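You operate a simulated robot arm through the tools that you are given. There is no shell and no other tool. Be economical: measure what you need, move in short steps, check, and stop when the job is done.

You are at the controls of a simulated robot arm. One attempt, no reset.

JOB
Finish sifting, brush the carbon dust off the small table, shut the mill's lid and set the knob to fine.
Fine: put the brush back. Set down upright: brush. What is to be rubbed or washed off counts as gone when no trace of it is left.

Only the result counts: the job must be done as asked and must still hold three seconds after the hand-in. Knocking over, shifting, dropping, spilling or breaking anything else fails it. A push-on lid holds only when it is set on centred and level and pressed home; a screw cap is set on level and turned clockwise until tight.

ROBOT AND FRAMES
A 6-joint arm with a fingered hand on a trunk, on a base that drives. Base frame: it is fixed to the floor where the robot stands at the start and does not move with it; the origin is under the middle of the robot, x ahead of it, y to its left, z up. Lengths are in m, angles in rad, forces in N, time in s.
With the tool pointing down near the work surface it reaches from about 0.24 to 0.5 m from the robot's upright axis, wherever it stands. Its first joint turns from -2.897 to 2.897 rad. Places, roughly: black knob [0.4, -0.4, 1]; carbon dust [0.3, -0.3, 0.9]; red lid [0.6, -0.4, 1.3]; sieve [0.5, -0.2, 1]. Payload 2.3 kg.
The tool frame sits at the grasp point between the pads (the TCP): z along the fingers, y along the line on which they close. The tips reach 0.022 m beyond it. The gripper opens to 0.112 m. The gripper's body begins 0.06 m behind the TCP. The gripper is a hand of 3 fingers: y runs from the thumb to the fingers, the wrist lies at [0, 0, -0.218] in the tool frame, and closing takes about 1.5 s.
Orientation is told as [roll, pitch, yaw] about the base's x, y, z axes, in that order, counted from this pose: with the fingers straight down and closing along the base's y, the tool's x points along the base's -x, its y along +y and its z along -z.

CONTROLS
- The arm moves only by the tool apply_moves. Its arguments are lists of equal length, an entry for each row: "offset": the shift along the tool's x, y, z in units of 40 mm (1.0 is 40 mm), a list of three; "rot": the turn, a rotation vector about the tool's x, y, z in units of 4 degrees (1.0 is 4 degrees), a list of three. In form: {"offset": [[dx, dy, dz], ...], "rot": [[wx, wy, wz], ...]}. A call has 1 to 10 rows; each row shifts and turns the commanded pose from where the row before left it, along the tool's axes as they then stand. "hand" is the gripper command, from -1 (shut) to 1 (fully open), values between in proportion, set as the call begins (left out, the last holds). A call with a number of a shift or a turn outside -1 to 1 is refused whole. Rows are played at 5 a second. More than 0.05 m and 0.15 rad between two rows, or a gripper value outside its range, and nothing of the call is played. A pose out of reach is approached as far as the arm can. The call stops where the force on the tool passes 40 N (or 10 N more than at its start, if that is more) or the arm is blocked; 0.2 s more then pass. Each finger travels about 0.072 m/s and halts on what it meets, pressing with about 24 N; the grip force reading is that of the motor and also rises with nothing between the fingers. The clock runs only during rows and for 0.2 s after the last one: add rows that do not move to give the fingers time. The reply holds the time, the measured pose of the TCP, the force on the tool along the base axes, the opening and the grip force, in the units named above and with some noise, with the torque about the TCP (base axes, N m) and any sound that the robot's microphone picked up.
- Cameras (640 x 400 px; columns grow to the right, rows downward): "scene" is now at [-0.0027, 0.0805, 1.6093]; the picture's right is [-0.72, -0.69, 0.00], its down [-0.46, 0.48, -0.75] and it looks along [0.52, -0.54, -0.66] (base axes); focal length 274 px, centre (320, 200). "wrist" rides on the gripper at [0.066, 0.003, -0.08] in the tool frame; the picture's right is [-0.05, 1.00, 0.00], its down [-0.77, -0.04, -0.64] and it looks along [-0.64, -0.03, 0.77] (tool axes); focal length 275 px, centre (320, 200).
- camera(camera): a new picture of that camera. No time passes.
- raise_lower(by): slides the trunk up (or, below 0, down) by that many m; the arm and the scene camera ride with it, the base frame stays. It gives what a move gives, with no picture.
- roll_base(legs): drives the robot by 1 to 6 legs, each [ahead, left, turn to the left] in m, m and rad, along the robot's own axes; the way and the turn of a leg run together, so that a leg with both is an arc; at most 1.5 m and 3.142 rad a leg. The arm and the cameras ride along, it lands a little off, and it stops where it bumps. It gives what a move gives.
- preshape(shape): the hand has 3 fingers and takes this shape, open, in about a second: jaw (thumb against the fingers, like two jaws); tri (thumb and two fingers); tip (a fingertip pinch); poke (one finger out to press); point (the index stretched); flat (the hand flat); cup (the hand cupped); fist (a fist). The gripper value then closes the fingers along that shape, each until it touches; the sizes above hold for jaw. It gives what a move gives, with no picture.
- pan_tilt(pan, tilt): turns the head with the scene camera to pan (to the left, within 2.705 rad either way) and tilt (down, from -0.506 to 1.204), counted from straight ahead of the robot. It gives what a move gives.
- point_at(camera, pixels): there is no depth. For up to 12 entries [column, row, z] of the newest picture of that camera ("zoom" is the newest enlarged one), the place [x, y] in the base frame at which the ray of that pixel passes the height z, good to about 0.002 m. No time passes.
- zoom(camera, box): a new picture of the part [left, top, right, bottom] of that camera's present view, enlarged. No time passes.
- close_job(): hands the job in; it is judged then, once.

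Keep the steps short. Do not move on a guess: measure, check each grasp and each placing, and mend mistakes. In all there are 80 turns and 60 pictures (those below and enlarged ones count). Leave the gripper open and the arm clear of the work at the hand-in unless told otherwise, and finish with a single line.

The tools are called after ">>>" by a JSON object that holds its "api" and its "payload". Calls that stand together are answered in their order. apply_moves: Moves the arm, as the interface text tells. Its arguments: {"type":"object","properties":{"offset":{"type":"array","items":{"type":"array","items":{"type":"number"}}},"rot":{"type":"array","items":{"type":"array","items":{"type":"number"}}},"hand":{"type":"number"}},"required":["offset","rot"]} The other tools are called the same way: raise_lower (by) slides the trunk up or down; preshape (shape) gives the hand a shape; roll_base (legs) drives the base; pan_tilt (pan, tilt) turns the head that bears the scene camera; camera (camera) takes a picture; point_at (camera, pixels) gives the place at which the rays of pixels pass given heights; zoom (camera, box) takes an enlarged picture of a part of a camera's view; close_job () hands the job in.

At the start:

```text
time: 0.0
tool_pos: [0.197, -0.2132, 0.9997]
ee_rot: [0.0, 0.0, -0.001]
ft_force: [-0.8, 0.6, 0.5]
moment: [0.02, 0.01, 0.01]
grip_width: 0.1118
finger_force: 0.1
shape: jaw
trunk travel left (down, up): [-0.525, 0.065]
robot x, y, heading: [0.0006, -0.0032, -0.001]
head pan, tilt: [-0.81, 0.723]
```

scene: 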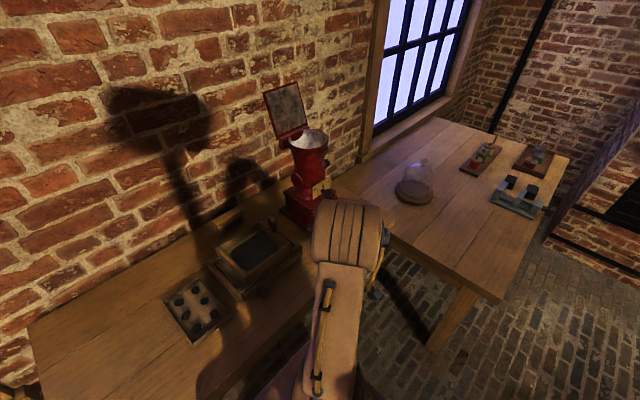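
wrist: 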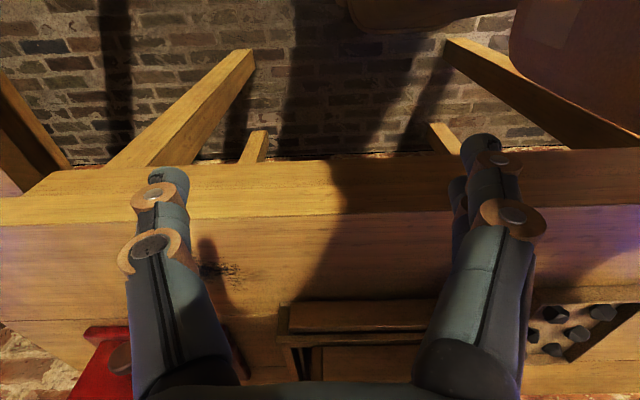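

The arm hides part of the work in the scene view, so I'll enlarge the sieve and mill area in both cameras.

>>> {"api": "zoom", "payload": {"camera": "scene", "box": [140, 180, 340, 360]}}

>>> {"api": "zoom", "payload": {"camera": "scene", "box": [240, 70, 400, 240]}}

>>> {"api": "zoom", "payload": {"camera": "wrist", "box": [60, 200, 640, 400]}}

```text
2.22 times, centred on (240, 270) of scene
```

zoom: 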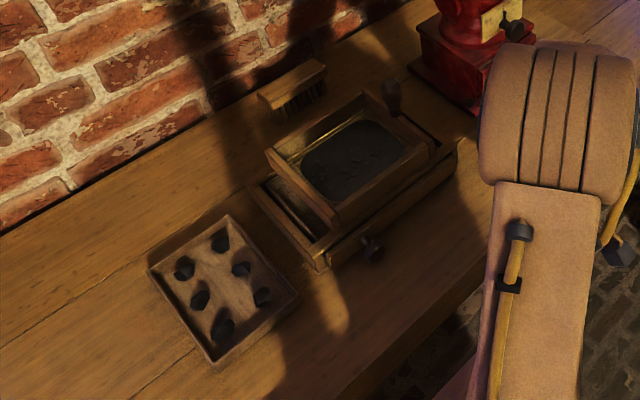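

```text
2.35 times, centred on (320, 155) of scene
```

zoom: 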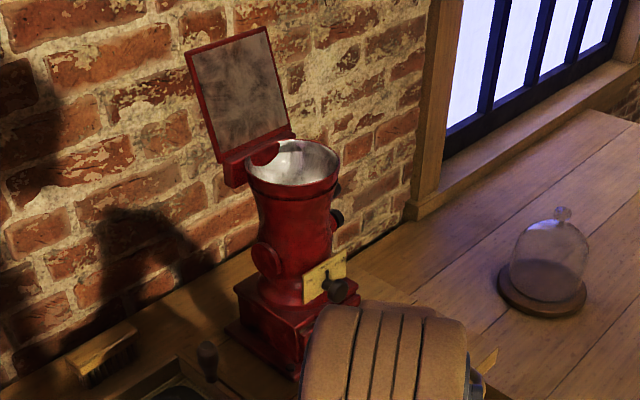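

```text
1.10 times, centred on (350, 300) of wrist
```

zoom: 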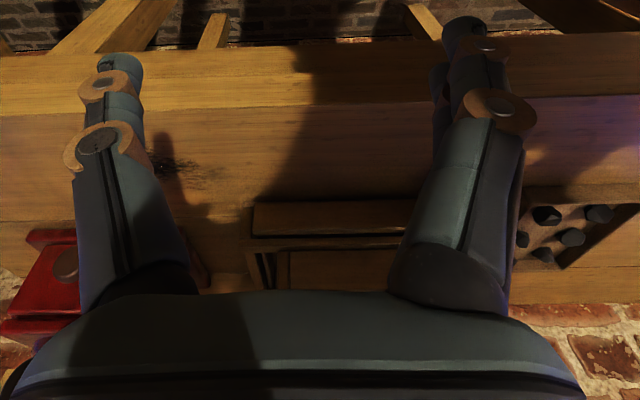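

I can make out these items:
- the sieve in a frame with a knob
- the brush behind the sieve
- the coal tray
- the mill with its lid open, with a dial plate and knob on its front

The dust is a dark speck under the hand. I'll raise the arm and swing it to the left so the view is clear.

>>> {"api": "apply_moves", "payload": {"offset": [[0, 0, -1], [0, 0, -1], [0, 0, -1], [0, 1, -1], [-0.5, 1, 0], [-0.5, 1, 0], [0, 1, 0], [0, 1, 0], [0, 1, 0], [0, 1, 0]], "rot": [[0, 0, 0], [0, 0, 0], [0, 0, 0], [0, 0, 0], [0, 0, 0], [0, 0, 0], [0, 0, 0], [0, 0, 0], [0, 0, 0], [0, 0, 0]]}}

>>> {"api": "camera", "payload": {"camera": "scene"}}

```text
refused: row 4 steps farther than a row can; nothing moved
```

```text
54 pictures are left
```

scene: 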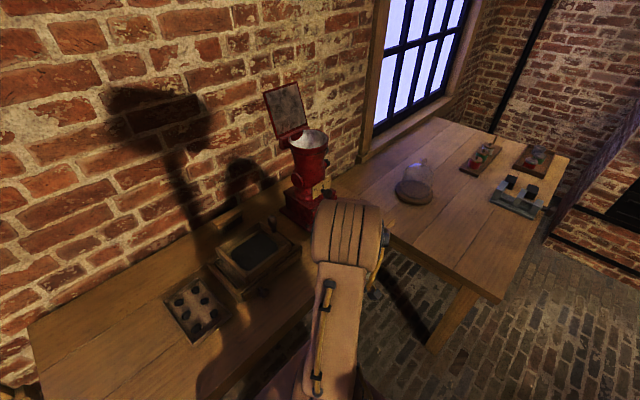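

The call was refused because row 4 was a diagonal step longer than a row allows. I'll send the same path again without that diagonal.

>>> {"api": "apply_moves", "payload": {"offset": [[0, 0, -1], [0, 0, -1], [0, 0, -1], [0, 1, 0], [-0.5, 1, 0], [-0.5, 1, 0], [0, 1, 0], [0, 1, 0], [0, 1, 0], [0, 1, 0]], "rot": [[0, 0, 0], [0, 0, 0], [0, 0, 0], [0, 0, 0], [0, 0, 0], [0, 0, 0], [0, 0, 0], [0, 0, 0], [0, 0, 0], [0, 0, 0]]}}

```text
time: 2.2
tool_pos: [0.2368, 0.0669, 1.1185]
ee_rot: [-0.001, 0.0, 0.0]
ft_force: [0.1, 1.3, -1.0]
moment: [-0.05, -0.03, -0.02]
grip_width: 0.1119
finger_force: 0.0
shape: jaw
trunk travel left (down, up): [-0.525, 0.065]
robot x, y, heading: [-0.0011, 0.0001, 0.003]
head pan, tilt: [-0.81, 0.723]
```

Next I'll move a little further left, then take a picture.

>>> {"api": "apply_moves", "payload": {"offset": [[0, 1, 0], [0, 1, 0], [0, 1, 0], [0, 1, 0]], "rot": [[0, 0, 0], [0, 0, 0], [0, 0, 0], [0, 0, 0]]}}

>>> {"api": "camera", "payload": {"camera": "scene"}}

>>> {"api": "zoom", "payload": {"camera": "scene", "box": [200, 180, 400, 305]}}

```text
time: 3.2
tool_pos: [0.2364, 0.2266, 1.1199]
ee_rot: [-0.002, -0.001, -0.002]
ft_force: [1.1, -0.4, 0.7]
moment: [-0.02, 0.01, -0.01]
grip_width: 0.1119
finger_force: 0.0
shape: jaw
trunk travel left (down, up): [-0.525, 0.065]
robot x, y, heading: [-0.0015, 0.0013, -0.005]
head pan, tilt: [-0.81, 0.723]
```

```text
53 pictures are left
```

scene: 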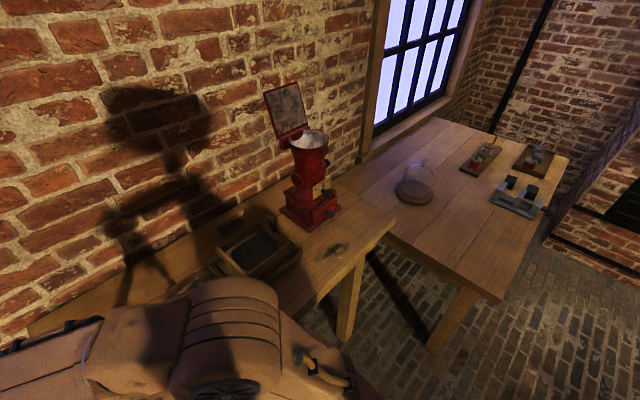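

```text
3.20 times, centred on (300, 242) of scene
```

zoom: 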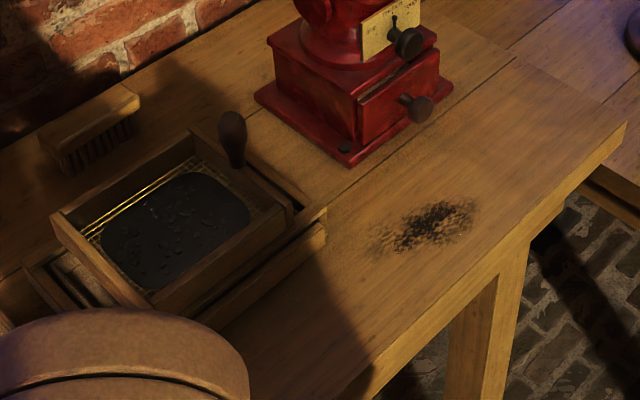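

The view is clear now. The dust sits at about (336,250) in front of the mill. I'll get places for the dust, sieve, brush and mill at several heights so I can work out the bench height.

>>> {"api": "point_at", "payload": {"camera": "zoom", "pixels": [[435, 225, 0.8], [435, 225, 0.9], [345, 163, 0.88], [255, 92, 0.88], [450, 90, 0.88], [378, 245, 0.88], [475, 205, 0.88], [62, 172, 0.88], [135, 135, 0.88], [625, 125, 0.88], [325, 215, 0.9], [230, 120, 1.0]]}}

```text
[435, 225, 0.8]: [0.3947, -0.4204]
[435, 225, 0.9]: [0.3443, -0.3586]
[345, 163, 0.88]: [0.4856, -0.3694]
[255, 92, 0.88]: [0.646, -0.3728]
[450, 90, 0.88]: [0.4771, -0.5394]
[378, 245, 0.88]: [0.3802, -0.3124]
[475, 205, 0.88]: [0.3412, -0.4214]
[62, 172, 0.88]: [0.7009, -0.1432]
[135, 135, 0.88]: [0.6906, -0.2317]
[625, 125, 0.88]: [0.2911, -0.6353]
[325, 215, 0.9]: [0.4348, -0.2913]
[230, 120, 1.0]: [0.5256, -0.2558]
```

The bench top is near z≈0.9. To get the sieve and mill in reach and see them better, I'll drive 0.15 m to the right and turn the head.

>>> {"api": "roll_base", "payload": {"legs": [[0, -0.15, 0]]}}

>>> {"api": "pan_tilt", "payload": {"pan": -0.35, "tilt": 0.85}}

>>> {"api": "camera", "payload": {"camera": "scene"}}

```text
time: 4.6
tool_pos: [0.2362, 0.0751, 1.1207]
ee_rot: [0.0, 0.0, 0.001]
ft_force: [0.3, -0.1, 0.4]
moment: [0.0, -0.02, 0.01]
grip_width: 0.1122
finger_force: 0.1
shape: jaw
trunk travel left (down, up): [-0.525, 0.065]
robot x, y, heading: [-0.0008, -0.1519, 0.002]
head pan, tilt: [-0.81, 0.723]
```

```text
time: 5.5
tool_pos: [0.2361, 0.0764, 1.1214]
ee_rot: [0.0, 0.001, -0.001]
ft_force: [-0.3, -0.1, -0.5]
moment: [0.04, 0.01, 0.0]
grip_width: 0.1118
finger_force: 0.0
shape: jaw
trunk travel left (down, up): [-0.525, 0.065]
robot x, y, heading: [0.0006, -0.1496, -0.001]
head pan, tilt: [-0.351, 0.85]
```

```text
51 pictures are left
```

scene: 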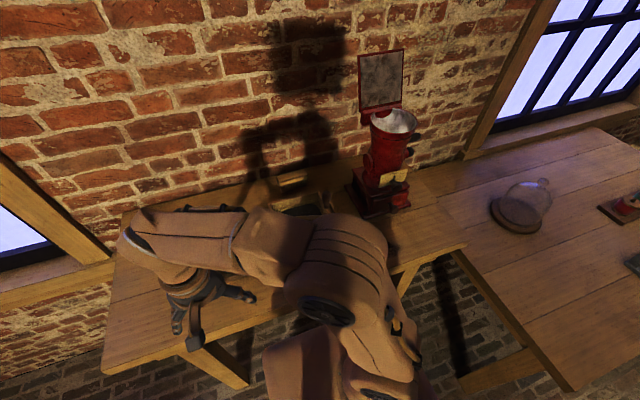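

The elbow blocks the head's view, so I'll use the wrist camera. I'll bring the hand high in front of the sieve at y≈-0.2.

>>> {"api": "apply_moves", "payload": {"offset": [[0, -1, 0], [0, -1, 0], [0, -1, 0], [0, -1, 0], [0, -1, 0], [0, -1, 0], [0, -1, 0], [0, 0, -1]], "rot": [[0, 0, 0], [0, 0, 0], [0, 0, 0], [0, 0, 0], [0, 0, 0], [0, 0, 0], [0, 0, 0], [0, 0, 0]]}}

>>> {"api": "camera", "payload": {"camera": "wrist"}}

>>> {"api": "camera", "payload": {"camera": "scene"}}

```text
time: 7.3
tool_pos: [0.2364, -0.2047, 1.1613]
ee_rot: [-0.002, -0.001, 0.0]
ft_force: [-0.4, 0.4, 0.1]
moment: [0.02, -0.01, 0.02]
grip_width: 0.1116
finger_force: 0.0
shape: jaw
trunk travel left (down, up): [-0.525, 0.065]
robot x, y, heading: [-0.0007, -0.1531, 0.002]
head pan, tilt: [-0.351, 0.85]
```

```text
50 pictures are left
```

wrist: 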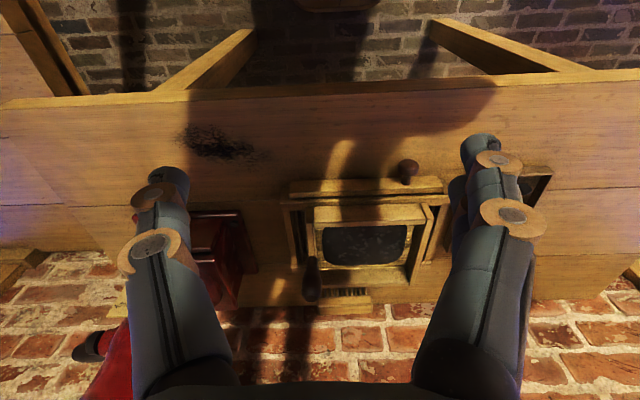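

```text
49 pictures are left
```

scene: 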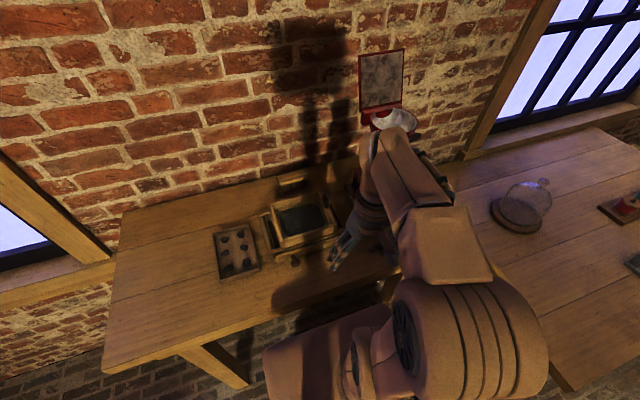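

Both cameras see the sieve now, so I'll enlarge it in each.

>>> {"api": "zoom", "payload": {"camera": "wrist", "box": [160, 110, 480, 310]}}

>>> {"api": "zoom", "payload": {"camera": "scene", "box": [200, 170, 360, 290]}}

```text
2.00 times, centred on (320, 210) of wrist
```

zoom: 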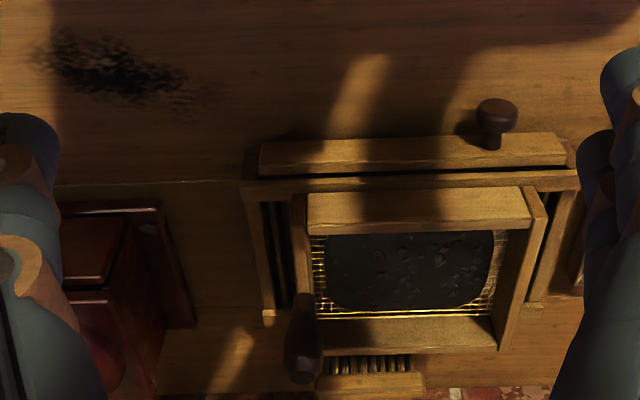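

```text
3.33 times, centred on (280, 230) of scene
```

zoom: 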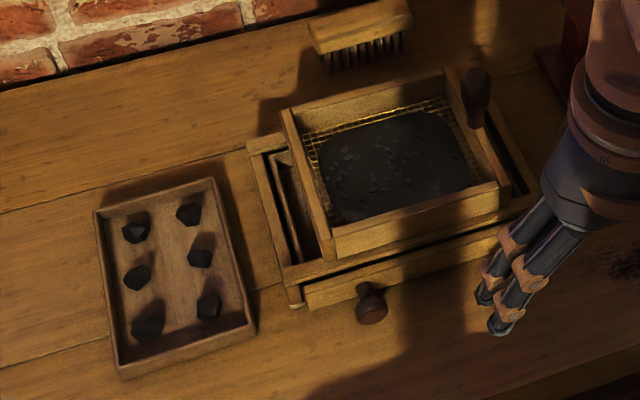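

The sieve slides on rails along y and has an upright handle on its -y wall. To find heights I'll cross-check the same features in both views: the handle top, the sieve's near +y corner, the brush, the tray edge and the dust.

>>> {"api": "point_at", "payload": {"camera": "wrist", "pixels": [[311, 296, 1.0], [311, 296, 1.05], [314, 258, 0.95], [314, 258, 1.0], [424, 205, 0.95], [424, 205, 1.0], [345, 298, 0.95], [345, 298, 1.0], [409, 163, 0.9], [409, 163, 0.95], [240, 182, 0.9], [217, 146, 0.9]]}}

>>> {"api": "point_at", "payload": {"camera": "zoom", "pixels": [[477, 78, 1.0], [477, 78, 1.05], [472, 125, 0.95], [472, 125, 1.0], [335, 237, 0.95], [335, 237, 1.0], [360, 40, 0.95], [360, 40, 1.0], [370, 308, 0.9], [370, 308, 0.95], [325, 68, 0.9], [400, 50, 0.9]]}}

```text
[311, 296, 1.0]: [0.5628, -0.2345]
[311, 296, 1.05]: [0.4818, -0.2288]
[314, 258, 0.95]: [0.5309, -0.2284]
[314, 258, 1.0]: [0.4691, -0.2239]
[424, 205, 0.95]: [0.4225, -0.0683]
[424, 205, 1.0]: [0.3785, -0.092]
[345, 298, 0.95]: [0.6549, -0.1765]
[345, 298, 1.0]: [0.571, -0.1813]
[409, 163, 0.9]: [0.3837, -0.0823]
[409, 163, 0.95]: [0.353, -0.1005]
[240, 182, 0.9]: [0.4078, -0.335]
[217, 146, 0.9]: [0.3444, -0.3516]
```

```text
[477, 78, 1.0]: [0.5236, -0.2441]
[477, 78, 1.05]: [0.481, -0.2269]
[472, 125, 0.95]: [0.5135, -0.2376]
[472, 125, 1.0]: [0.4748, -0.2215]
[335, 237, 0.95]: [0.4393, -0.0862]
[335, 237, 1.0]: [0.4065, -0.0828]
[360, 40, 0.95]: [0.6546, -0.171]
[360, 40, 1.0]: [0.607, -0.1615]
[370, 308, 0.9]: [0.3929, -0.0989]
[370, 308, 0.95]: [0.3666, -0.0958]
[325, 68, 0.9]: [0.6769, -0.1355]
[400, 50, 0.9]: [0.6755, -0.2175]
```

Both views agree on these places:

| Item | Place |
|---|---|
| bench top | z≈0.9 |
| sieve handle | (0.48, -0.226), z 0.99 to 1.05 |
| brush | (0.65, -0.172), back at z≈0.955 |
| dust | (0.344, -0.355) |

I'll drive 0.1 m ahead to bring the handle and the brush within reach, since the bench edge is still clear at x≈0.29.

>>> {"api": "roll_base", "payload": {"legs": [[0.1, -0.02, 0]]}}

>>> {"api": "zoom", "payload": {"camera": "wrist", "box": [160, 110, 480, 310]}}

```text
time: 8.4
tool_pos: [0.3361, -0.2243, 1.1593]
ee_rot: [0.0, 0.0, 0.001]
ft_force: [-0.5, -0.4, -0.3]
moment: [-0.02, 0.0, 0.0]
grip_width: 0.1118
finger_force: 0.1
shape: jaw
trunk travel left (down, up): [-0.525, 0.065]
robot x, y, heading: [0.0989, -0.1689, -0.002]
head pan, tilt: [-0.351, 0.85]
```

```text
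2.00 times, centred on (320, 210) of wrist
```

zoom: 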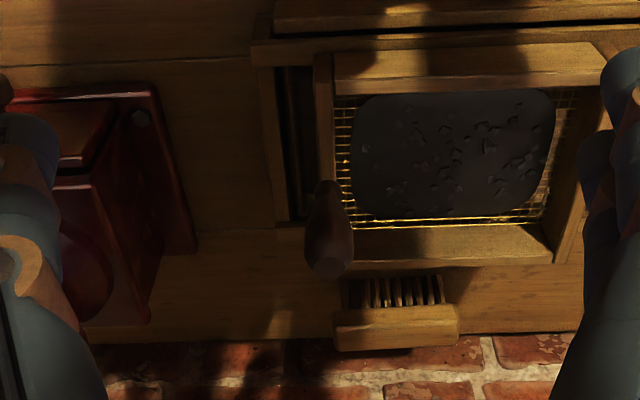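

I'll refine the handle, brush and sieve edge places from this closer view.

>>> {"api": "point_at", "payload": {"camera": "zoom", "pixels": [[330, 268, 1.05], [330, 185, 0.98], [335, 325, 0.95], [458, 325, 0.95], [335, 350, 0.96], [458, 345, 0.96], [345, 290, 0.9], [440, 290, 0.9], [288, 215, 0.94], [320, 70, 0.97], [335, 190, 0.97], [585, 60, 0.97]]}}

```text
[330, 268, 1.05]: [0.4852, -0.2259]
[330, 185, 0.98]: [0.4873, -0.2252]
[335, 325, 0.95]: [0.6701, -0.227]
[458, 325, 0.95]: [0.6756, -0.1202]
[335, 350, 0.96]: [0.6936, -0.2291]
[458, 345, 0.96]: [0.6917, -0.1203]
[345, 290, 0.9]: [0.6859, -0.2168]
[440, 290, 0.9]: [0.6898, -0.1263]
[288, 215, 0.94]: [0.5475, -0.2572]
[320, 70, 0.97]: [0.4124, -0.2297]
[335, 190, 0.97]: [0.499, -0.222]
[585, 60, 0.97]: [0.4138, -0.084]
```

The handle stands at (0.486, -0.226), z 0.98 to 1.05. I'll move over it and descend to TCP z≈1.03 with the hand open.

>>> {"api": "apply_moves", "payload": {"offset": [[-1, 0, 0], [-1, 0, 0], [-1, 0, 0], [-0.75, -0.05, 0], [0, 0, 1], [0, 0, 1], [0, 0, 1], [0, 0, 0.25]], "rot": [[0, 0, 0], [0, 0, 0], [0, 0, 0], [0, 0, 0], [0, 0, 0], [0, 0, 0], [0, 0, 0], [0, 0, 0]]}}

>>> {"api": "camera", "payload": {"camera": "wrist"}}

```text
time: 10.2
tool_pos: [0.4855, -0.2253, 1.0303]
ee_rot: [0.0, 0.0, 0.0]
ft_force: [-0.1, 0.7, -0.4]
moment: [0.02, -0.01, 0.01]
grip_width: 0.112
finger_force: 0.1
shape: jaw
trunk travel left (down, up): [-0.525, 0.065]
robot x, y, heading: [0.1012, -0.1725, 0.001]
head pan, tilt: [-0.351, 0.85]
```

```text
45 pictures are left
```

wrist: 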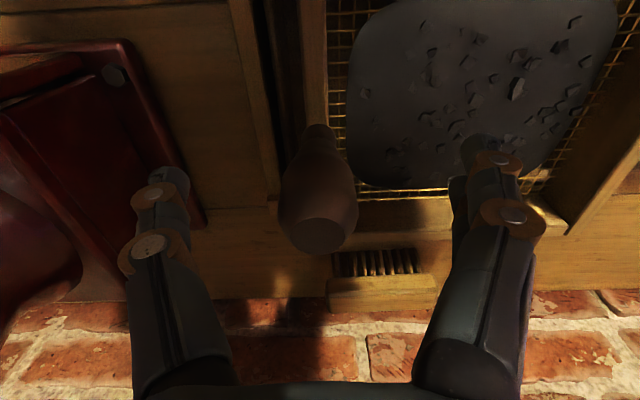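

The handle is centred at the TCP pixel (320,200), so I'll close on it.

>>> {"api": "apply_moves", "payload": {"hand": -1, "offset": [[0, 0, 0], [0, 0, 0], [0, 0, 0], [0, 0, 0], [0, 0, 0], [0, 0, 0], [0, 0, 0]], "rot": [[0, 0, 0], [0, 0, 0], [0, 0, 0], [0, 0, 0], [0, 0, 0], [0, 0, 0], [0, 0, 0]]}}

```text
time: 11.8
tool_pos: [0.4865, -0.2272, 1.0315]
ee_rot: [0.001, 0.001, 0.0]
ft_force: [2.5, -0.9, -0.9]
moment: [0.06, 0.0, -0.04]
grip_width: 0.0087
finger_force: 24.1
shape: jaw
trunk travel left (down, up): [-0.525, 0.065]
robot x, y, heading: [0.0996, -0.172, 0.005]
head pan, tilt: [-0.351, 0.85]
```

The opening reads only 8.7 mm, which is thinner than the handle looked. I'll check with a picture.

>>> {"api": "camera", "payload": {"camera": "wrist"}}

```text
44 pictures are left
```

wrist: 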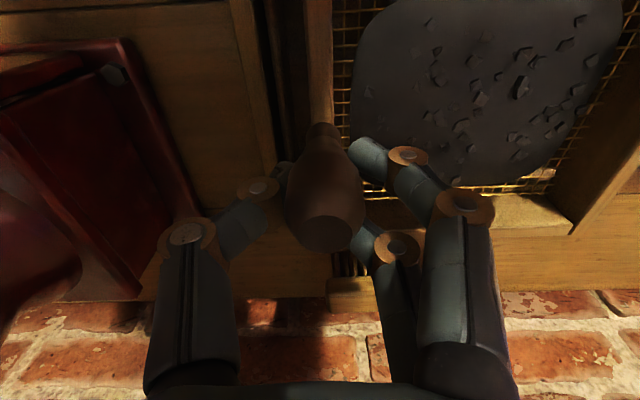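

The fingers have closed round the handle. I'll try small strokes along y, ±0.02 m.

>>> {"api": "apply_moves", "payload": {"offset": [[0, 0.25, 0], [0, 0.25, 0], [0, -0.25, 0], [0, -0.25, 0], [0, -0.25, 0], [0, -0.25, 0], [0, 0.25, 0], [0, 0.25, 0]], "rot": [[0, 0, 0], [0, 0, 0], [0, 0, 0], [0, 0, 0], [0, 0, 0], [0, 0, 0], [0, 0, 0], [0, 0, 0]]}}

>>> {"api": "camera", "payload": {"camera": "wrist"}}

```text
time: 13.7
tool_pos: [0.4868, -0.2266, 1.0318]
ee_rot: [0.0, 0.001, 0.0]
ft_force: [6.8, -1.1, -2.1]
moment: [0.05, -0.06, -0.01]
grip_width: 0.0089
finger_force: 24.1
shape: jaw
trunk travel left (down, up): [-0.525, 0.065]
robot x, y, heading: [0.1007, -0.1698, -0.002]
head pan, tilt: [-0.351, 0.85]
```

```text
43 pictures are left
```

wrist: 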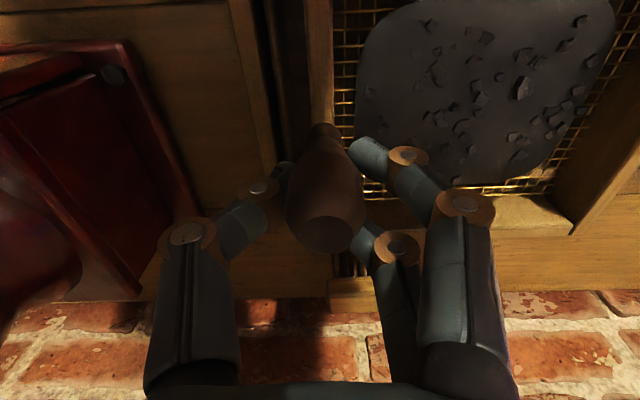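

The dark patch shrank slightly, so the strokes are sifting. I'll continue with faster ±0.02 m strokes.

>>> {"api": "apply_moves", "payload": {"offset": [[0, 0.5, 0], [0, -0.5, 0], [0, -0.5, 0], [0, 0.5, 0], [0, 0.5, 0], [0, -0.5, 0], [0, -0.5, 0], [0, 0.5, 0], [0, 0.5, 0], [0, -0.5, 0]], "rot": [[0, 0, 0], [0, 0, 0], [0, 0, 0], [0, 0, 0], [0, 0, 0], [0, 0, 0], [0, 0, 0], [0, 0, 0], [0, 0, 0], [0, 0, 0]]}}

>>> {"api": "apply_moves", "payload": {"offset": [[0, 0.5, 0], [0, -0.5, 0], [0, -0.5, 0], [0, 0.5, 0], [0, 0.5, 0], [0, -0.5, 0], [0, -0.5, 0], [0, 0.5, 0], [0, 0.5, 0], [0, -0.5, 0]], "rot": [[0, 0, 0], [0, 0, 0], [0, 0, 0], [0, 0, 0], [0, 0, 0], [0, 0, 0], [0, 0, 0], [0, 0, 0], [0, 0, 0], [0, 0, 0]]}}

>>> {"api": "camera", "payload": {"camera": "wrist"}}

```text
time: 15.8
tool_pos: [0.4878, -0.2271, 1.0301]
ee_rot: [0.001, -0.001, 0.002]
ft_force: [6.9, -0.1, 3.7]
moment: [0.05, 0.01, -0.03]
grip_width: 0.0087
finger_force: 23.4
shape: jaw
trunk travel left (down, up): [-0.525, 0.065]
robot x, y, heading: [0.1052, -0.1683, -0.001]
head pan, tilt: [-0.351, 0.85]
```

```text
time: 18.1
tool_pos: [0.4862, -0.2286, 1.0308]
ee_rot: [0.001, 0.002, -0.001]
ft_force: [7.0, -0.5, -1.3]
moment: [0.04, -0.05, -0.05]
grip_width: 0.0086
finger_force: 24.5
shape: jaw
trunk travel left (down, up): [-0.525, 0.065]
robot x, y, heading: [0.1, -0.1721, -0.004]
head pan, tilt: [-0.351, 0.85]
```

```text
42 pictures are left
```

wrist: 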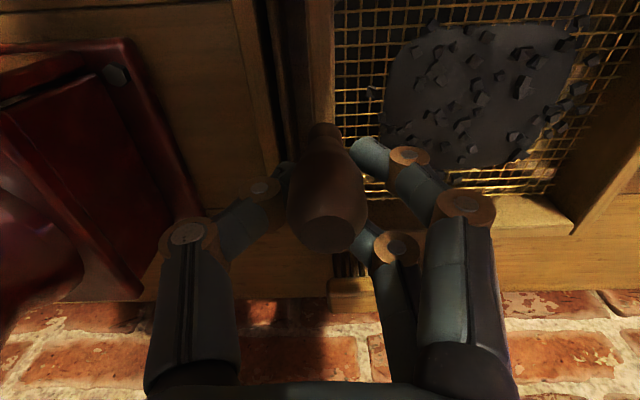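

The patch is clearly shrinking, so I'll keep going.

>>> {"api": "apply_moves", "payload": {"offset": [[0, 0.5, 0], [0, -0.5, 0], [0, -0.5, 0], [0, 0.5, 0], [0, 0.5, 0], [0, -0.5, 0], [0, -0.5, 0], [0, 0.5, 0], [0, 0.5, 0], [0, -0.5, 0]], "rot": [[0, 0, 0], [0, 0, 0], [0, 0, 0], [0, 0, 0], [0, 0, 0], [0, 0, 0], [0, 0, 0], [0, 0, 0], [0, 0, 0], [0, 0, 0]]}}

>>> {"api": "apply_moves", "payload": {"offset": [[0, 0.5, 0], [0, -0.5, 0], [0, -0.5, 0], [0, 0.5, 0], [0, 0.5, 0], [0, -0.5, 0], [0, -0.5, 0], [0, 0.5, 0], [0, 0.5, 0], [0, -0.5, 0]], "rot": [[0, 0, 0], [0, 0, 0], [0, 0, 0], [0, 0, 0], [0, 0, 0], [0, 0, 0], [0, 0, 0], [0, 0, 0], [0, 0, 0], [0, 0, 0]]}}

>>> {"api": "apply_moves", "payload": {"offset": [[0, 0.5, 0], [0, -0.5, 0], [0, -0.5, 0], [0, 0.5, 0], [0, 0.5, 0], [0, -0.5, 0], [0, -0.5, 0], [0, 0.5, 0], [0, 0.5, 0], [0, -0.5, 0]], "rot": [[0, 0, 0], [0, 0, 0], [0, 0, 0], [0, 0, 0], [0, 0, 0], [0, 0, 0], [0, 0, 0], [0, 0, 0], [0, 0, 0], [0, 0, 0]]}}

>>> {"api": "camera", "payload": {"camera": "wrist"}}

```text
time: 20.2
tool_pos: [0.4877, -0.2276, 1.03]
ee_rot: [0.001, 0.001, -0.001]
ft_force: [5.4, 0.3, 0.3]
moment: [0.06, -0.06, 0.0]
grip_width: 0.0086
finger_force: 23.4
shape: jaw
trunk travel left (down, up): [-0.525, 0.065]
robot x, y, heading: [0.1003, -0.1726, 0.0]
head pan, tilt: [-0.351, 0.85]
```

```text
time: 22.4
tool_pos: [0.4875, -0.2267, 1.0297]
ee_rot: [0.0, 0.0, 0.003]
ft_force: [6.1, -0.4, -2.6]
moment: [0.07, -0.1, -0.01]
grip_width: 0.0083
finger_force: 23.9
shape: jaw
trunk travel left (down, up): [-0.525, 0.065]
robot x, y, heading: [0.1033, -0.1716, -0.0]
head pan, tilt: [-0.351, 0.85]
```

```text
time: 24.6
tool_pos: [0.488, -0.2271, 1.0299]
ee_rot: [-0.001, 0.002, 0.001]
ft_force: [6.3, -1.0, -0.6]
moment: [0.02, 0.01, 0.04]
grip_width: 0.0079
finger_force: 23.7
shape: jaw
trunk travel left (down, up): [-0.525, 0.065]
robot x, y, heading: [0.1002, -0.171, 0.002]
head pan, tilt: [-0.351, 0.85]
```

```text
41 pictures are left
```

wrist: 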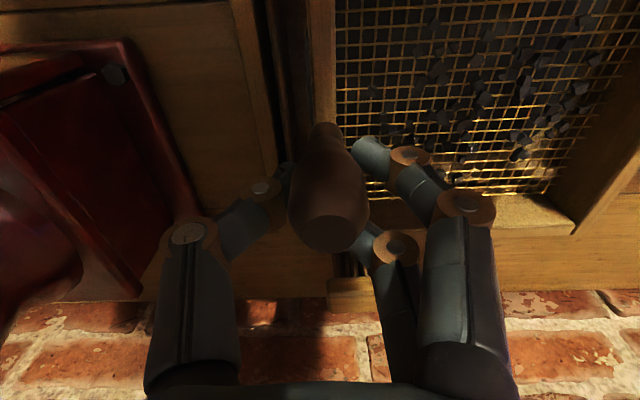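

Only coarse bits are left on the mesh. I'll do one more set to be sure, then open the hand and rise.

>>> {"api": "apply_moves", "payload": {"offset": [[0, 0.5, 0], [0, -0.5, 0], [0, -0.5, 0], [0, 0.5, 0], [0, 0.5, 0], [0, -0.5, 0], [0, -0.5, 0], [0, 0.5, 0], [0, 0.5, 0], [0, -0.5, 0]], "rot": [[0, 0, 0], [0, 0, 0], [0, 0, 0], [0, 0, 0], [0, 0, 0], [0, 0, 0], [0, 0, 0], [0, 0, 0], [0, 0, 0], [0, 0, 0]]}}

>>> {"api": "apply_moves", "payload": {"hand": 1, "offset": [[0, 0, 0], [0, 0, 0], [0, 0, 0], [0, 0, 0], [0, 0, 0], [0, 0, 0], [0, 0, -1], [0, 0, -1], [0, 0, -1]], "rot": [[0, 0, 0], [0, 0, 0], [0, 0, 0], [0, 0, 0], [0, 0, 0], [0, 0, 0], [0, 0, 0], [0, 0, 0], [0, 0, 0]]}}

>>> {"api": "camera", "payload": {"camera": "wrist"}}

```text
time: 26.9
tool_pos: [0.4877, -0.2285, 1.0301]
ee_rot: [0.0, 0.0, 0.001]
ft_force: [7.7, 0.4, 4.8]
moment: [0.03, -0.05, -0.04]
grip_width: 0.0082
finger_force: 24.3
shape: jaw
trunk travel left (down, up): [-0.525, 0.065]
robot x, y, heading: [0.0993, -0.1693, -0.003]
head pan, tilt: [-0.351, 0.85]
```

```text
time: 28.9
tool_pos: [0.4841, -0.2267, 1.152]
ee_rot: [0.0, 0.0, 0.001]
ft_force: [0.0, 0.4, 0.4]
moment: [0.02, 0.02, -0.02]
grip_width: 0.1119
finger_force: 0.0
shape: jaw
trunk travel left (down, up): [-0.525, 0.065]
robot x, y, heading: [0.1014, -0.1684, -0.0]
head pan, tilt: [-0.351, 0.85]
```

```text
40 pictures are left
```

wrist: 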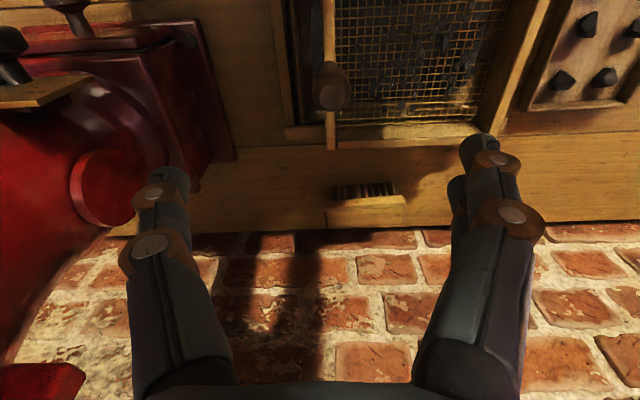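

Sifting is done. Next is the brush, at about (365,212) in this picture. I'll enlarge it and measure.

>>> {"api": "zoom", "payload": {"camera": "wrist", "box": [280, 150, 440, 250]}}

>>> {"api": "zoom", "payload": {"camera": "scene", "box": [180, 140, 340, 240]}}

```text
4.00 times, centred on (360, 200) of wrist
```

zoom: 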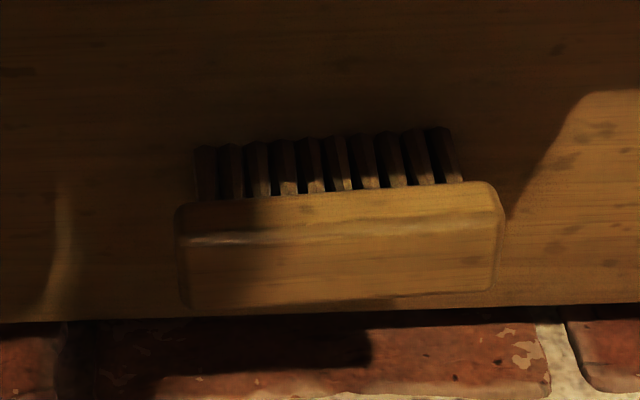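

```text
4.00 times, centred on (260, 190) of scene
```

zoom: 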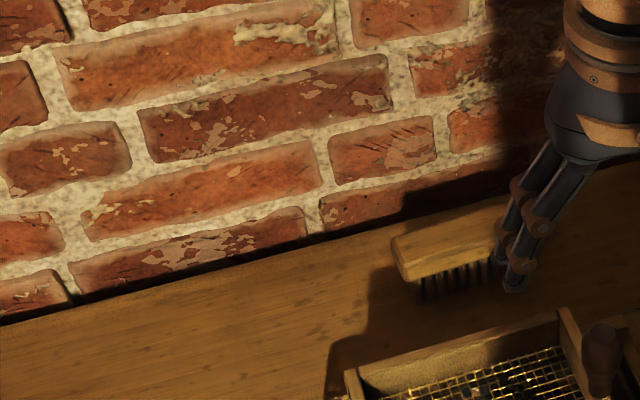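

>>> {"api": "point_at", "payload": {"camera": "wrist", "pixels": [[329, 187.5, 0.9], [390, 182, 0.9], [326, 210, 0.94], [326, 210, 0.96], [405, 204.5, 0.94], [405, 204.5, 0.96], [326, 226, 0.94], [326, 226, 0.96], [402.5, 222.5, 0.94], [402.5, 222.5, 0.96], [360, 229, 0.9]]}}

>>> {"api": "point_at", "payload": {"camera": "zoom", "pixels": [[405, 262, 0.94], [405, 262, 0.96], [393, 240, 0.94], [393, 240, 0.96], [422, 300, 0.9], [0, 325, 0.9], [300, 245, 0.9]]}}

```text
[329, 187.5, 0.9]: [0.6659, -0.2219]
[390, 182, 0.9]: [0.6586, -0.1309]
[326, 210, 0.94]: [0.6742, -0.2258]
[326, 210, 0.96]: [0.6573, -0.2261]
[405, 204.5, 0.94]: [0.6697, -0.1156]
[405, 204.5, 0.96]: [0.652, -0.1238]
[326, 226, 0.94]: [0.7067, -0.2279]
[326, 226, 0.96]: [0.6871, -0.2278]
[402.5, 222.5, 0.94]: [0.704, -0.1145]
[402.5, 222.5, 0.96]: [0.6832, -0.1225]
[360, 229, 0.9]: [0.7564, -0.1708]
```

```text
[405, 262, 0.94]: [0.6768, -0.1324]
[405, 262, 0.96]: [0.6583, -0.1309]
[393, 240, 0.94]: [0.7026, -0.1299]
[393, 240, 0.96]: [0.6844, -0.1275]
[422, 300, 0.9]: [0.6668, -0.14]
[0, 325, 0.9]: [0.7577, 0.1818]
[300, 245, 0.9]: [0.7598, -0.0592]
```

The brush back measures x 0.655 to 0.687, y -0.227 to -0.125, top z≈0.96, and the wall is at x≈0.757. It lies 0.57 m from the robot's axis, so I need to get closer. I'll look down to see the gap between the robot and the bench edge.

>>> {"api": "pan_tilt", "payload": {"pan": 0.5, "tilt": 1.2}}

>>> {"api": "camera", "payload": {"camera": "scene"}}

```text
time: 30.0
tool_pos: [0.4837, -0.2272, 1.1504]
ee_rot: [-0.001, 0.0, 0.0]
ft_force: [-0.5, -0.5, 0.1]
moment: [-0.01, 0.01, 0.01]
grip_width: 0.112
finger_force: 0.0
shape: jaw
trunk travel left (down, up): [-0.525, 0.065]
robot x, y, heading: [0.1001, -0.1715, -0.003]
head pan, tilt: [0.499, 1.201]
```

```text
37 pictures are left
```

scene: 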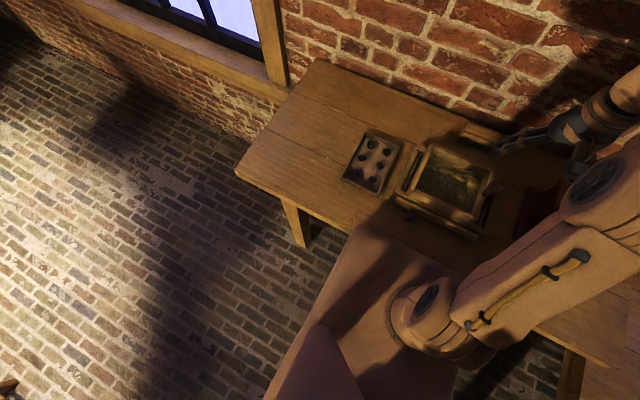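

I'll measure where the robot's own front corner at pixel (362,228) and the bench edge lie.

>>> {"api": "point_at", "payload": {"camera": "scene", "pixels": [[362, 228, 0.2], [362, 228, 0.5], [362, 228, 0.8], [362, 228, 1.1], [362, 228, 1.3], [237, 171, 0.9], [345, 235, 0.9]]}}

```text
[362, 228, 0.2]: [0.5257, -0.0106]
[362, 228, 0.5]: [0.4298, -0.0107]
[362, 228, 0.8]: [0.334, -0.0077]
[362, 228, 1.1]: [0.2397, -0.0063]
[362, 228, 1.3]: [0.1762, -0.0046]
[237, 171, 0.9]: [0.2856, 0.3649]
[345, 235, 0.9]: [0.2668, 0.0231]
```

The robot's front is probably at x≈0.18 to 0.24, and the bench edge is at 0.285. I'll drive only 0.05 m further, with the arm up.

>>> {"api": "roll_base", "payload": {"legs": [[0.05, 0, 0]]}}

```text
time: 30.9
tool_pos: [0.5361, -0.225, 1.1499]
ee_rot: [0.001, 0.002, 0.0]
ft_force: [0.7, -0.3, -0.8]
moment: [0.01, 0.01, -0.02]
grip_width: 0.1122
finger_force: 0.1
shape: jaw
trunk travel left (down, up): [-0.525, 0.065]
robot x, y, heading: [0.1518, -0.1727, 0.001]
head pan, tilt: [0.499, 1.201]
```

There was no bump. I'll move the hand over the brush at (0.67, -0.175), narrow the opening to about 80 mm and start turning 90° so the jaws close along x.

>>> {"api": "apply_moves", "payload": {"hand": 0.43, "offset": [[-1, 0.5, 0], [-1, 0.5, 0], [-1, 0.25, 0], [-0.35, 0, 0], [0, 0, 0], [0, 0, 0], [0, 0, 0], [0, 0, 0], [0, 0, 0], [0, 0, 0]], "rot": [[0, 0, 0], [0, 0, 0], [0, 0, 0], [0, 0, 1], [0, 0, 1], [0, 0, 1], [0, 0, 1], [0, 0, 1], [0, 0, 1], [0, 0, 1]]}}

>>> {"api": "apply_moves", "payload": {"offset": [[0, 0, 0], [0, 0, 0], [0, 0, 0], [0, 0, 0], [0, 0, 0], [0, 0, 0], [0, 0, 0], [0, 0, 0], [0, 0, 0], [0, 0, 0]], "rot": [[0, 0, 1], [0, 0, 1], [0, 0, 1], [0, 0, 1], [0, 0, 1], [0, 0, 1], [0, 0, 1], [0, 0, 1], [0, 0, 1], [0, 0, 1]]}}

>>> {"api": "apply_moves", "payload": {"offset": [[0, 0, 0], [0, 0, 0], [0, 0, 0], [0, 0, 0], [0, 0, 0], [0, 0, 0]], "rot": [[0, 0, 1], [0, 0, 1], [0, 0, 1], [0, 0, 1], [0, 0, 1], [0, 0, 0.5]]}}

>>> {"api": "camera", "payload": {"camera": "wrist"}}

```text
time: 33.1
tool_pos: [0.6163, -0.1545, 1.1323]
ee_rot: [0.003, -0.004, -0.493]
ft_force: [0.1, 0.1, -1.0]
moment: [0.02, 0.02, 0.01]
grip_width: 0.0805
finger_force: 0.0
shape: jaw
out of reach, approached as far as the arm can: row 2, 3, 4
trunk travel left (down, up): [-0.525, 0.065]
robot x, y, heading: [0.1554, -0.1699, 0.001]
head pan, tilt: [0.499, 1.201]
```

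```text
time: 35.3
tool_pos: [0.6154, -0.1539, 1.1336]
ee_rot: [0.004, 0.001, -1.187]
ft_force: [-0.4, 0.2, 0.6]
moment: [-0.01, 0.0, 0.0]
grip_width: 0.0802
finger_force: 0.0
shape: jaw
trunk travel left (down, up): [-0.525, 0.065]
robot x, y, heading: [0.1503, -0.1706, -0.006]
head pan, tilt: [0.499, 1.201]
```

```text
time: 36.7
tool_pos: [0.6161, -0.1529, 1.132]
ee_rot: [0.003, 0.003, -1.573]
ft_force: [-0.5, -0.4, -0.8]
moment: [0.0, 0.01, -0.02]
grip_width: 0.0802
finger_force: 0.0
shape: jaw
trunk travel left (down, up): [-0.525, 0.065]
robot x, y, heading: [0.1482, -0.1696, 0.004]
head pan, tilt: [0.499, 1.201]
```

```text
36 pictures are left
```

wrist: 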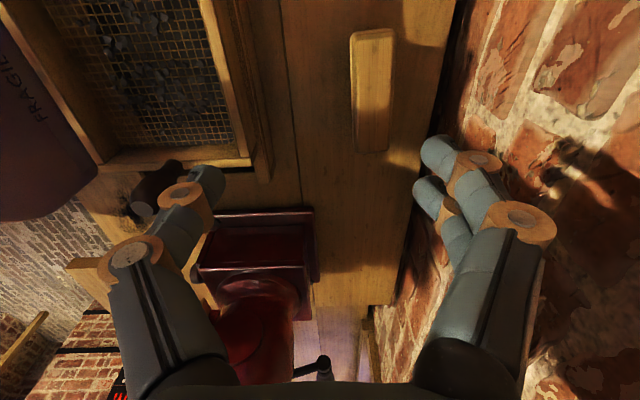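

The arm tops out at x≈0.616 here, so I'll drive ahead another 0.045 m slowly and watch for a bump.

>>> {"api": "roll_base", "payload": {"legs": [[0.045, 0, 0]]}}

```text
time: 37.6
tool_pos: [0.6576, -0.1536, 1.1349]
ee_rot: [0.007, 0.002, -1.573]
ft_force: [0.1, -0.1, -0.1]
moment: [-0.01, 0.0, 0.05]
grip_width: 0.0805
finger_force: 0.2
shape: jaw
trunk travel left (down, up): [-0.525, 0.065]
robot x, y, heading: [0.1926, -0.17, 0.004]
head pan, tilt: [0.499, 1.201]
```

No bump. I'll shift toward (0.671, -0.175) and go down 80 mm, then check the position.

>>> {"api": "apply_moves", "payload": {"offset": [[-0.5, 0.3, 0], [0, 0, 1], [0, 0, 1]], "rot": [[0, 0, 0], [0, 0, 0], [0, 0, 0]]}}

>>> {"api": "camera", "payload": {"camera": "wrist"}}

```text
time: 38.4
tool_pos: [0.6614, -0.1611, 1.0462]
ee_rot: [0.008, 0.005, -1.574]
ft_force: [-0.2, -0.5, 0.3]
moment: [0.02, 0.02, -0.01]
grip_width: 0.0801
finger_force: 0.0
shape: jaw
out of reach, approached as far as the arm can: row 1
trunk travel left (down, up): [-0.525, 0.065]
robot x, y, heading: [0.1959, -0.1682, -0.004]
head pan, tilt: [0.499, 1.201]
```

```text
35 pictures are left
```

wrist: 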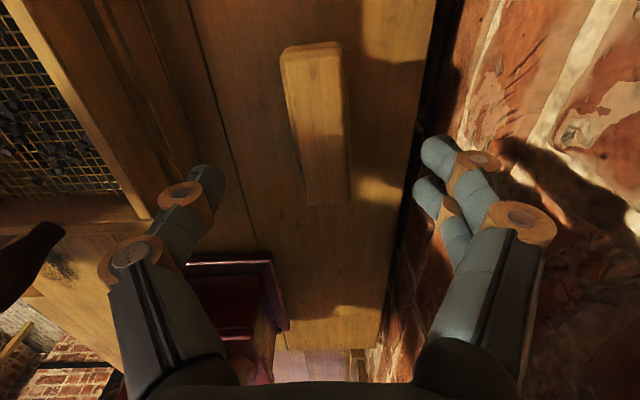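

>>> {"api": "point_at", "payload": {"camera": "wrist", "pixels": [[282, 55, 0.96], [338, 48, 0.96], [306, 205, 0.955], [348, 200, 0.955], [306, 185, 0.96], [348, 185, 0.96], [425, 200, 0.9]]}}

```text
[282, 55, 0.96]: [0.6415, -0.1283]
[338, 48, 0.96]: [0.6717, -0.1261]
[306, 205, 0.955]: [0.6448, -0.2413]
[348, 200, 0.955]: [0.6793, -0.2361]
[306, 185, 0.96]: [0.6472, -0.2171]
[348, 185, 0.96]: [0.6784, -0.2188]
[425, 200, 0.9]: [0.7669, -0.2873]
```

The brush centre is at about (0.662, -0.176). The TCP is aligned in x, so I'll shift 15 mm toward -y and descend to z≈0.95.

>>> {"api": "apply_moves", "payload": {"offset": [[-0.37, 0.02, 0], [0, 0, 0.8], [0, 0, 0.8], [0, 0, 0.8]], "rot": [[0, 0, -0.6], [0, 0, 0], [0, 0, 0], [0, 0, 0]]}}

>>> {"api": "camera", "payload": {"camera": "wrist"}}

```text
time: 39.4
tool_pos: [0.6619, -0.1759, 0.9505]
ee_rot: [0.008, 0.002, -1.531]
ft_force: [-0.1, 0.2, 0.1]
moment: [-0.01, -0.01, 0.02]
grip_width: 0.0803
finger_force: 0.1
shape: jaw
trunk travel left (down, up): [-0.525, 0.065]
robot x, y, heading: [0.1965, -0.1738, -0.003]
head pan, tilt: [0.499, 1.201]
```

```text
34 pictures are left
```

wrist: 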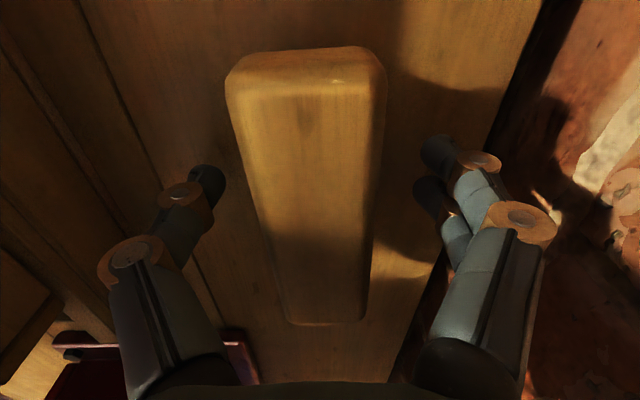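

The brush is centred between the fingers at (310,190). I'll close the hand and lift slightly.

>>> {"api": "apply_moves", "payload": {"hand": -1, "offset": [[0, 0, 0], [0, 0, 0], [0, 0, 0], [0, 0, 0], [0, 0, 0], [0, 0, 0], [0, 0, 0]], "rot": [[0, 0, 0], [0, 0, 0], [0, 0, 0], [0, 0, 0], [0, 0, 0], [0, 0, 0], [0, 0, 0]]}}

>>> {"api": "camera", "payload": {"camera": "wrist"}}

```text
time: 41.0
tool_pos: [0.6622, -0.1776, 0.951]
ee_rot: [0.007, 0.002, -1.531]
ft_force: [-0.6, 0.2, 0.1]
moment: [0.01, -0.02, 0.01]
grip_width: 0.0223
finger_force: 23.7
shape: jaw
trunk travel left (down, up): [-0.525, 0.065]
robot x, y, heading: [0.1962, -0.1712, 0.0]
head pan, tilt: [0.499, 1.201]
```

```text
33 pictures are left
```

wrist: 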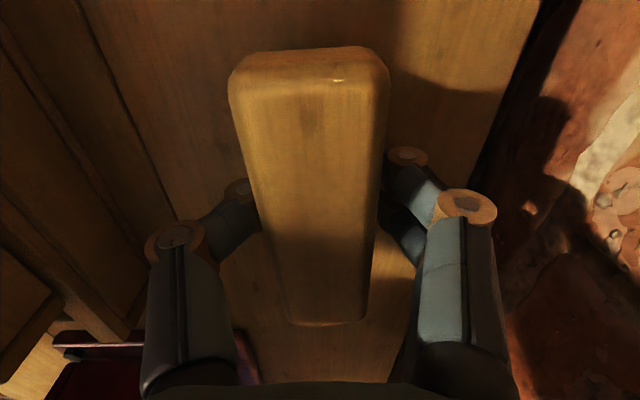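

The brush is held. I'll lift it straight up 0.18 m, above the sieve handle, and check it.

>>> {"api": "apply_moves", "payload": {"offset": [[0, 0, -0.5], [0, 0, -1], [0, 0, -1], [0, 0, -1], [0, -0.5, -0.8]], "rot": [[0, 0, 0], [0, 0, 0], [0, 0, 0], [0, 0, 0], [0, 0, 0]]}}

>>> {"api": "camera", "payload": {"camera": "wrist"}}

```text
time: 42.2
tool_pos: [0.6396, -0.1774, 1.1229]
ee_rot: [0.006, 0.002, -1.529]
ft_force: [1.1, -0.3, -1.9]
moment: [-0.02, 0.01, 0.0]
grip_width: 0.0226
finger_force: 24.3
shape: jaw
trunk travel left (down, up): [-0.525, 0.065]
robot x, y, heading: [0.1924, -0.1713, -0.002]
head pan, tilt: [0.499, 1.201]
```

```text
32 pictures are left
```

wrist: 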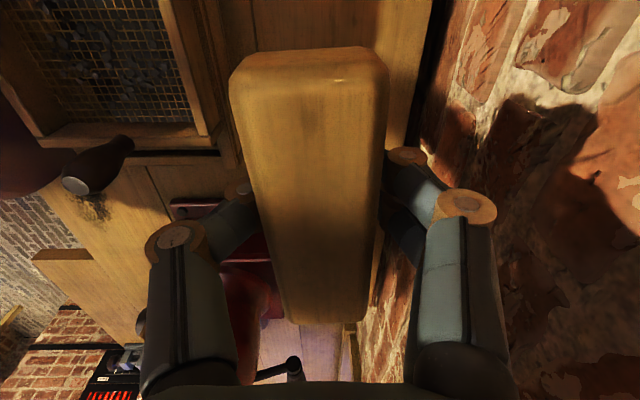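

The brush is firmly held and hanging level. I'll raise the trunk 0.04 m for clearance and drive back 0.2 m so the dust is at a good reach.

>>> {"api": "raise_lower", "payload": {"by": 0.04}}

>>> {"api": "roll_base", "payload": {"legs": [[-0.2, 0, 0], [0, -0.05, 0]]}}

>>> {"api": "apply_moves", "payload": {"offset": [[0, 0, 0], [0, 0, 0], [0, 0, 0], [0, 0, 0], [0, 0, 0], [0, 0, 0], [0, 0, 0], [0, 0, 0], [0, 0, 0], [0, 0, 0]], "rot": [[0, 0, -1], [0, 0, -1], [0, 0, -1], [0, 0, -1], [0, 0, -1], [0, 0, -1], [0, 0, -1], [0, 0, -1], [0, 0, -1], [0, 0, -1]]}}

>>> {"api": "apply_moves", "payload": {"offset": [[0, 0, 0], [0, 0, 0], [0, 0, 0], [0, 0, 0], [0, 0, 0], [0, 0, 0], [0, 0, 0], [0, 0, 0], [0, 0, 0], [0, 0, 0]], "rot": [[0, 0, -1], [0, 0, -1], [0, 0, -1], [0, 0, -1], [0, 0, -1], [0, 0, -1], [0, 0, -1], [0, 0, -1], [0, 0, -1], [0, 0, -1]]}}

```text
time: 43.1
tool_pos: [0.6439, -0.1774, 1.1604]
ee_rot: [0.003, 0.001, -1.53]
ft_force: [0.7, -1.4, 0.3]
moment: [0.02, -0.01, -0.01]
grip_width: 0.0225
finger_force: 23.6
shape: jaw
trunk travel left (down, up): [-0.565, 0.025]
robot x, y, heading: [0.1941, -0.1704, -0.004]
head pan, tilt: [0.499, 1.201]
```

```text
time: 45.2
tool_pos: [0.4437, -0.2287, 1.1607]
ee_rot: [0.005, 0.003, -1.53]
ft_force: [-0.3, -0.6, -0.8]
moment: [0.0, 0.0, 0.01]
grip_width: 0.022
finger_force: 24.1
shape: jaw
trunk travel left (down, up): [-0.565, 0.025]
robot x, y, heading: [-0.006, -0.2189, -0.002]
head pan, tilt: [0.499, 1.201]
```

```text
time: 47.4
tool_pos: [0.4446, -0.2279, 1.1604]
ee_rot: [0.004, 0.0, -0.83]
ft_force: [-0.4, 0.0, -0.4]
moment: [0.01, 0.01, 0.01]
grip_width: 0.0225
finger_force: 23.9
shape: jaw
trunk travel left (down, up): [-0.565, 0.025]
robot x, y, heading: [-0.0038, -0.2194, -0.005]
head pan, tilt: [0.499, 1.201]
```

```text
time: 49.6
tool_pos: [0.4431, -0.2284, 1.16]
ee_rot: [0.001, -0.005, -0.134]
ft_force: [0.4, -0.1, -1.7]
moment: [0.02, -0.01, 0.0]
grip_width: 0.0225
finger_force: 23.6
shape: jaw
trunk travel left (down, up): [-0.565, 0.025]
robot x, y, heading: [-0.0044, -0.2208, -0.006]
head pan, tilt: [0.499, 1.201]
```

I'll finish the turn to yaw 0, pull back to x≈0.30, and aim the head at the dust.

>>> {"api": "apply_moves", "payload": {"offset": [[0, 0, 0], [0, 0, 0], [1, 0, 0], [1, 0, 0], [1, 0, 0], [0.6, 0, 0]], "rot": [[0, 0, -1], [0, 0, -0.92], [0, 0, 0], [0, 0, 0], [0, 0, 0], [0, 0, 0]]}}

>>> {"api": "pan_tilt", "payload": {"pan": -0.7, "tilt": 0.85}}

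>>> {"api": "camera", "payload": {"camera": "scene"}}

>>> {"api": "camera", "payload": {"camera": "wrist"}}

```text
time: 51.0
tool_pos: [0.3009, -0.229, 1.1603]
ee_rot: [0.003, -0.005, -0.001]
ft_force: [-0.9, 0.3, -1.1]
moment: [0.01, -0.04, 0.03]
grip_width: 0.0221
finger_force: 23.9
shape: jaw
trunk travel left (down, up): [-0.565, 0.025]
robot x, y, heading: [-0.0029, -0.2258, 0.0]
head pan, tilt: [0.499, 1.201]
```

```text
time: 52.4
tool_pos: [0.3007, -0.2282, 1.1614]
ee_rot: [0.003, -0.003, -0.001]
ft_force: [0.6, -0.2, -1.1]
moment: [0.01, 0.02, 0.0]
grip_width: 0.0223
finger_force: 24.2
shape: jaw
trunk travel left (down, up): [-0.565, 0.025]
robot x, y, heading: [-0.003, -0.2207, -0.002]
head pan, tilt: [-0.7, 0.85]
```

```text
31 pictures are left
```

scene: 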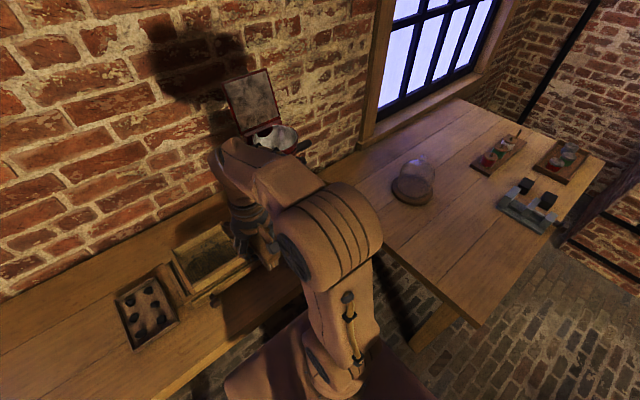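

```text
30 pictures are left
```

wrist: 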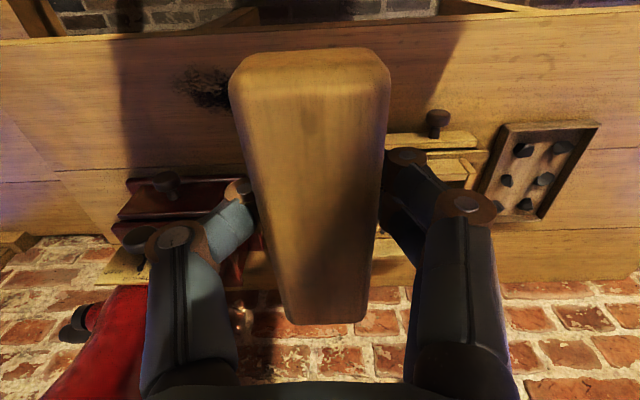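

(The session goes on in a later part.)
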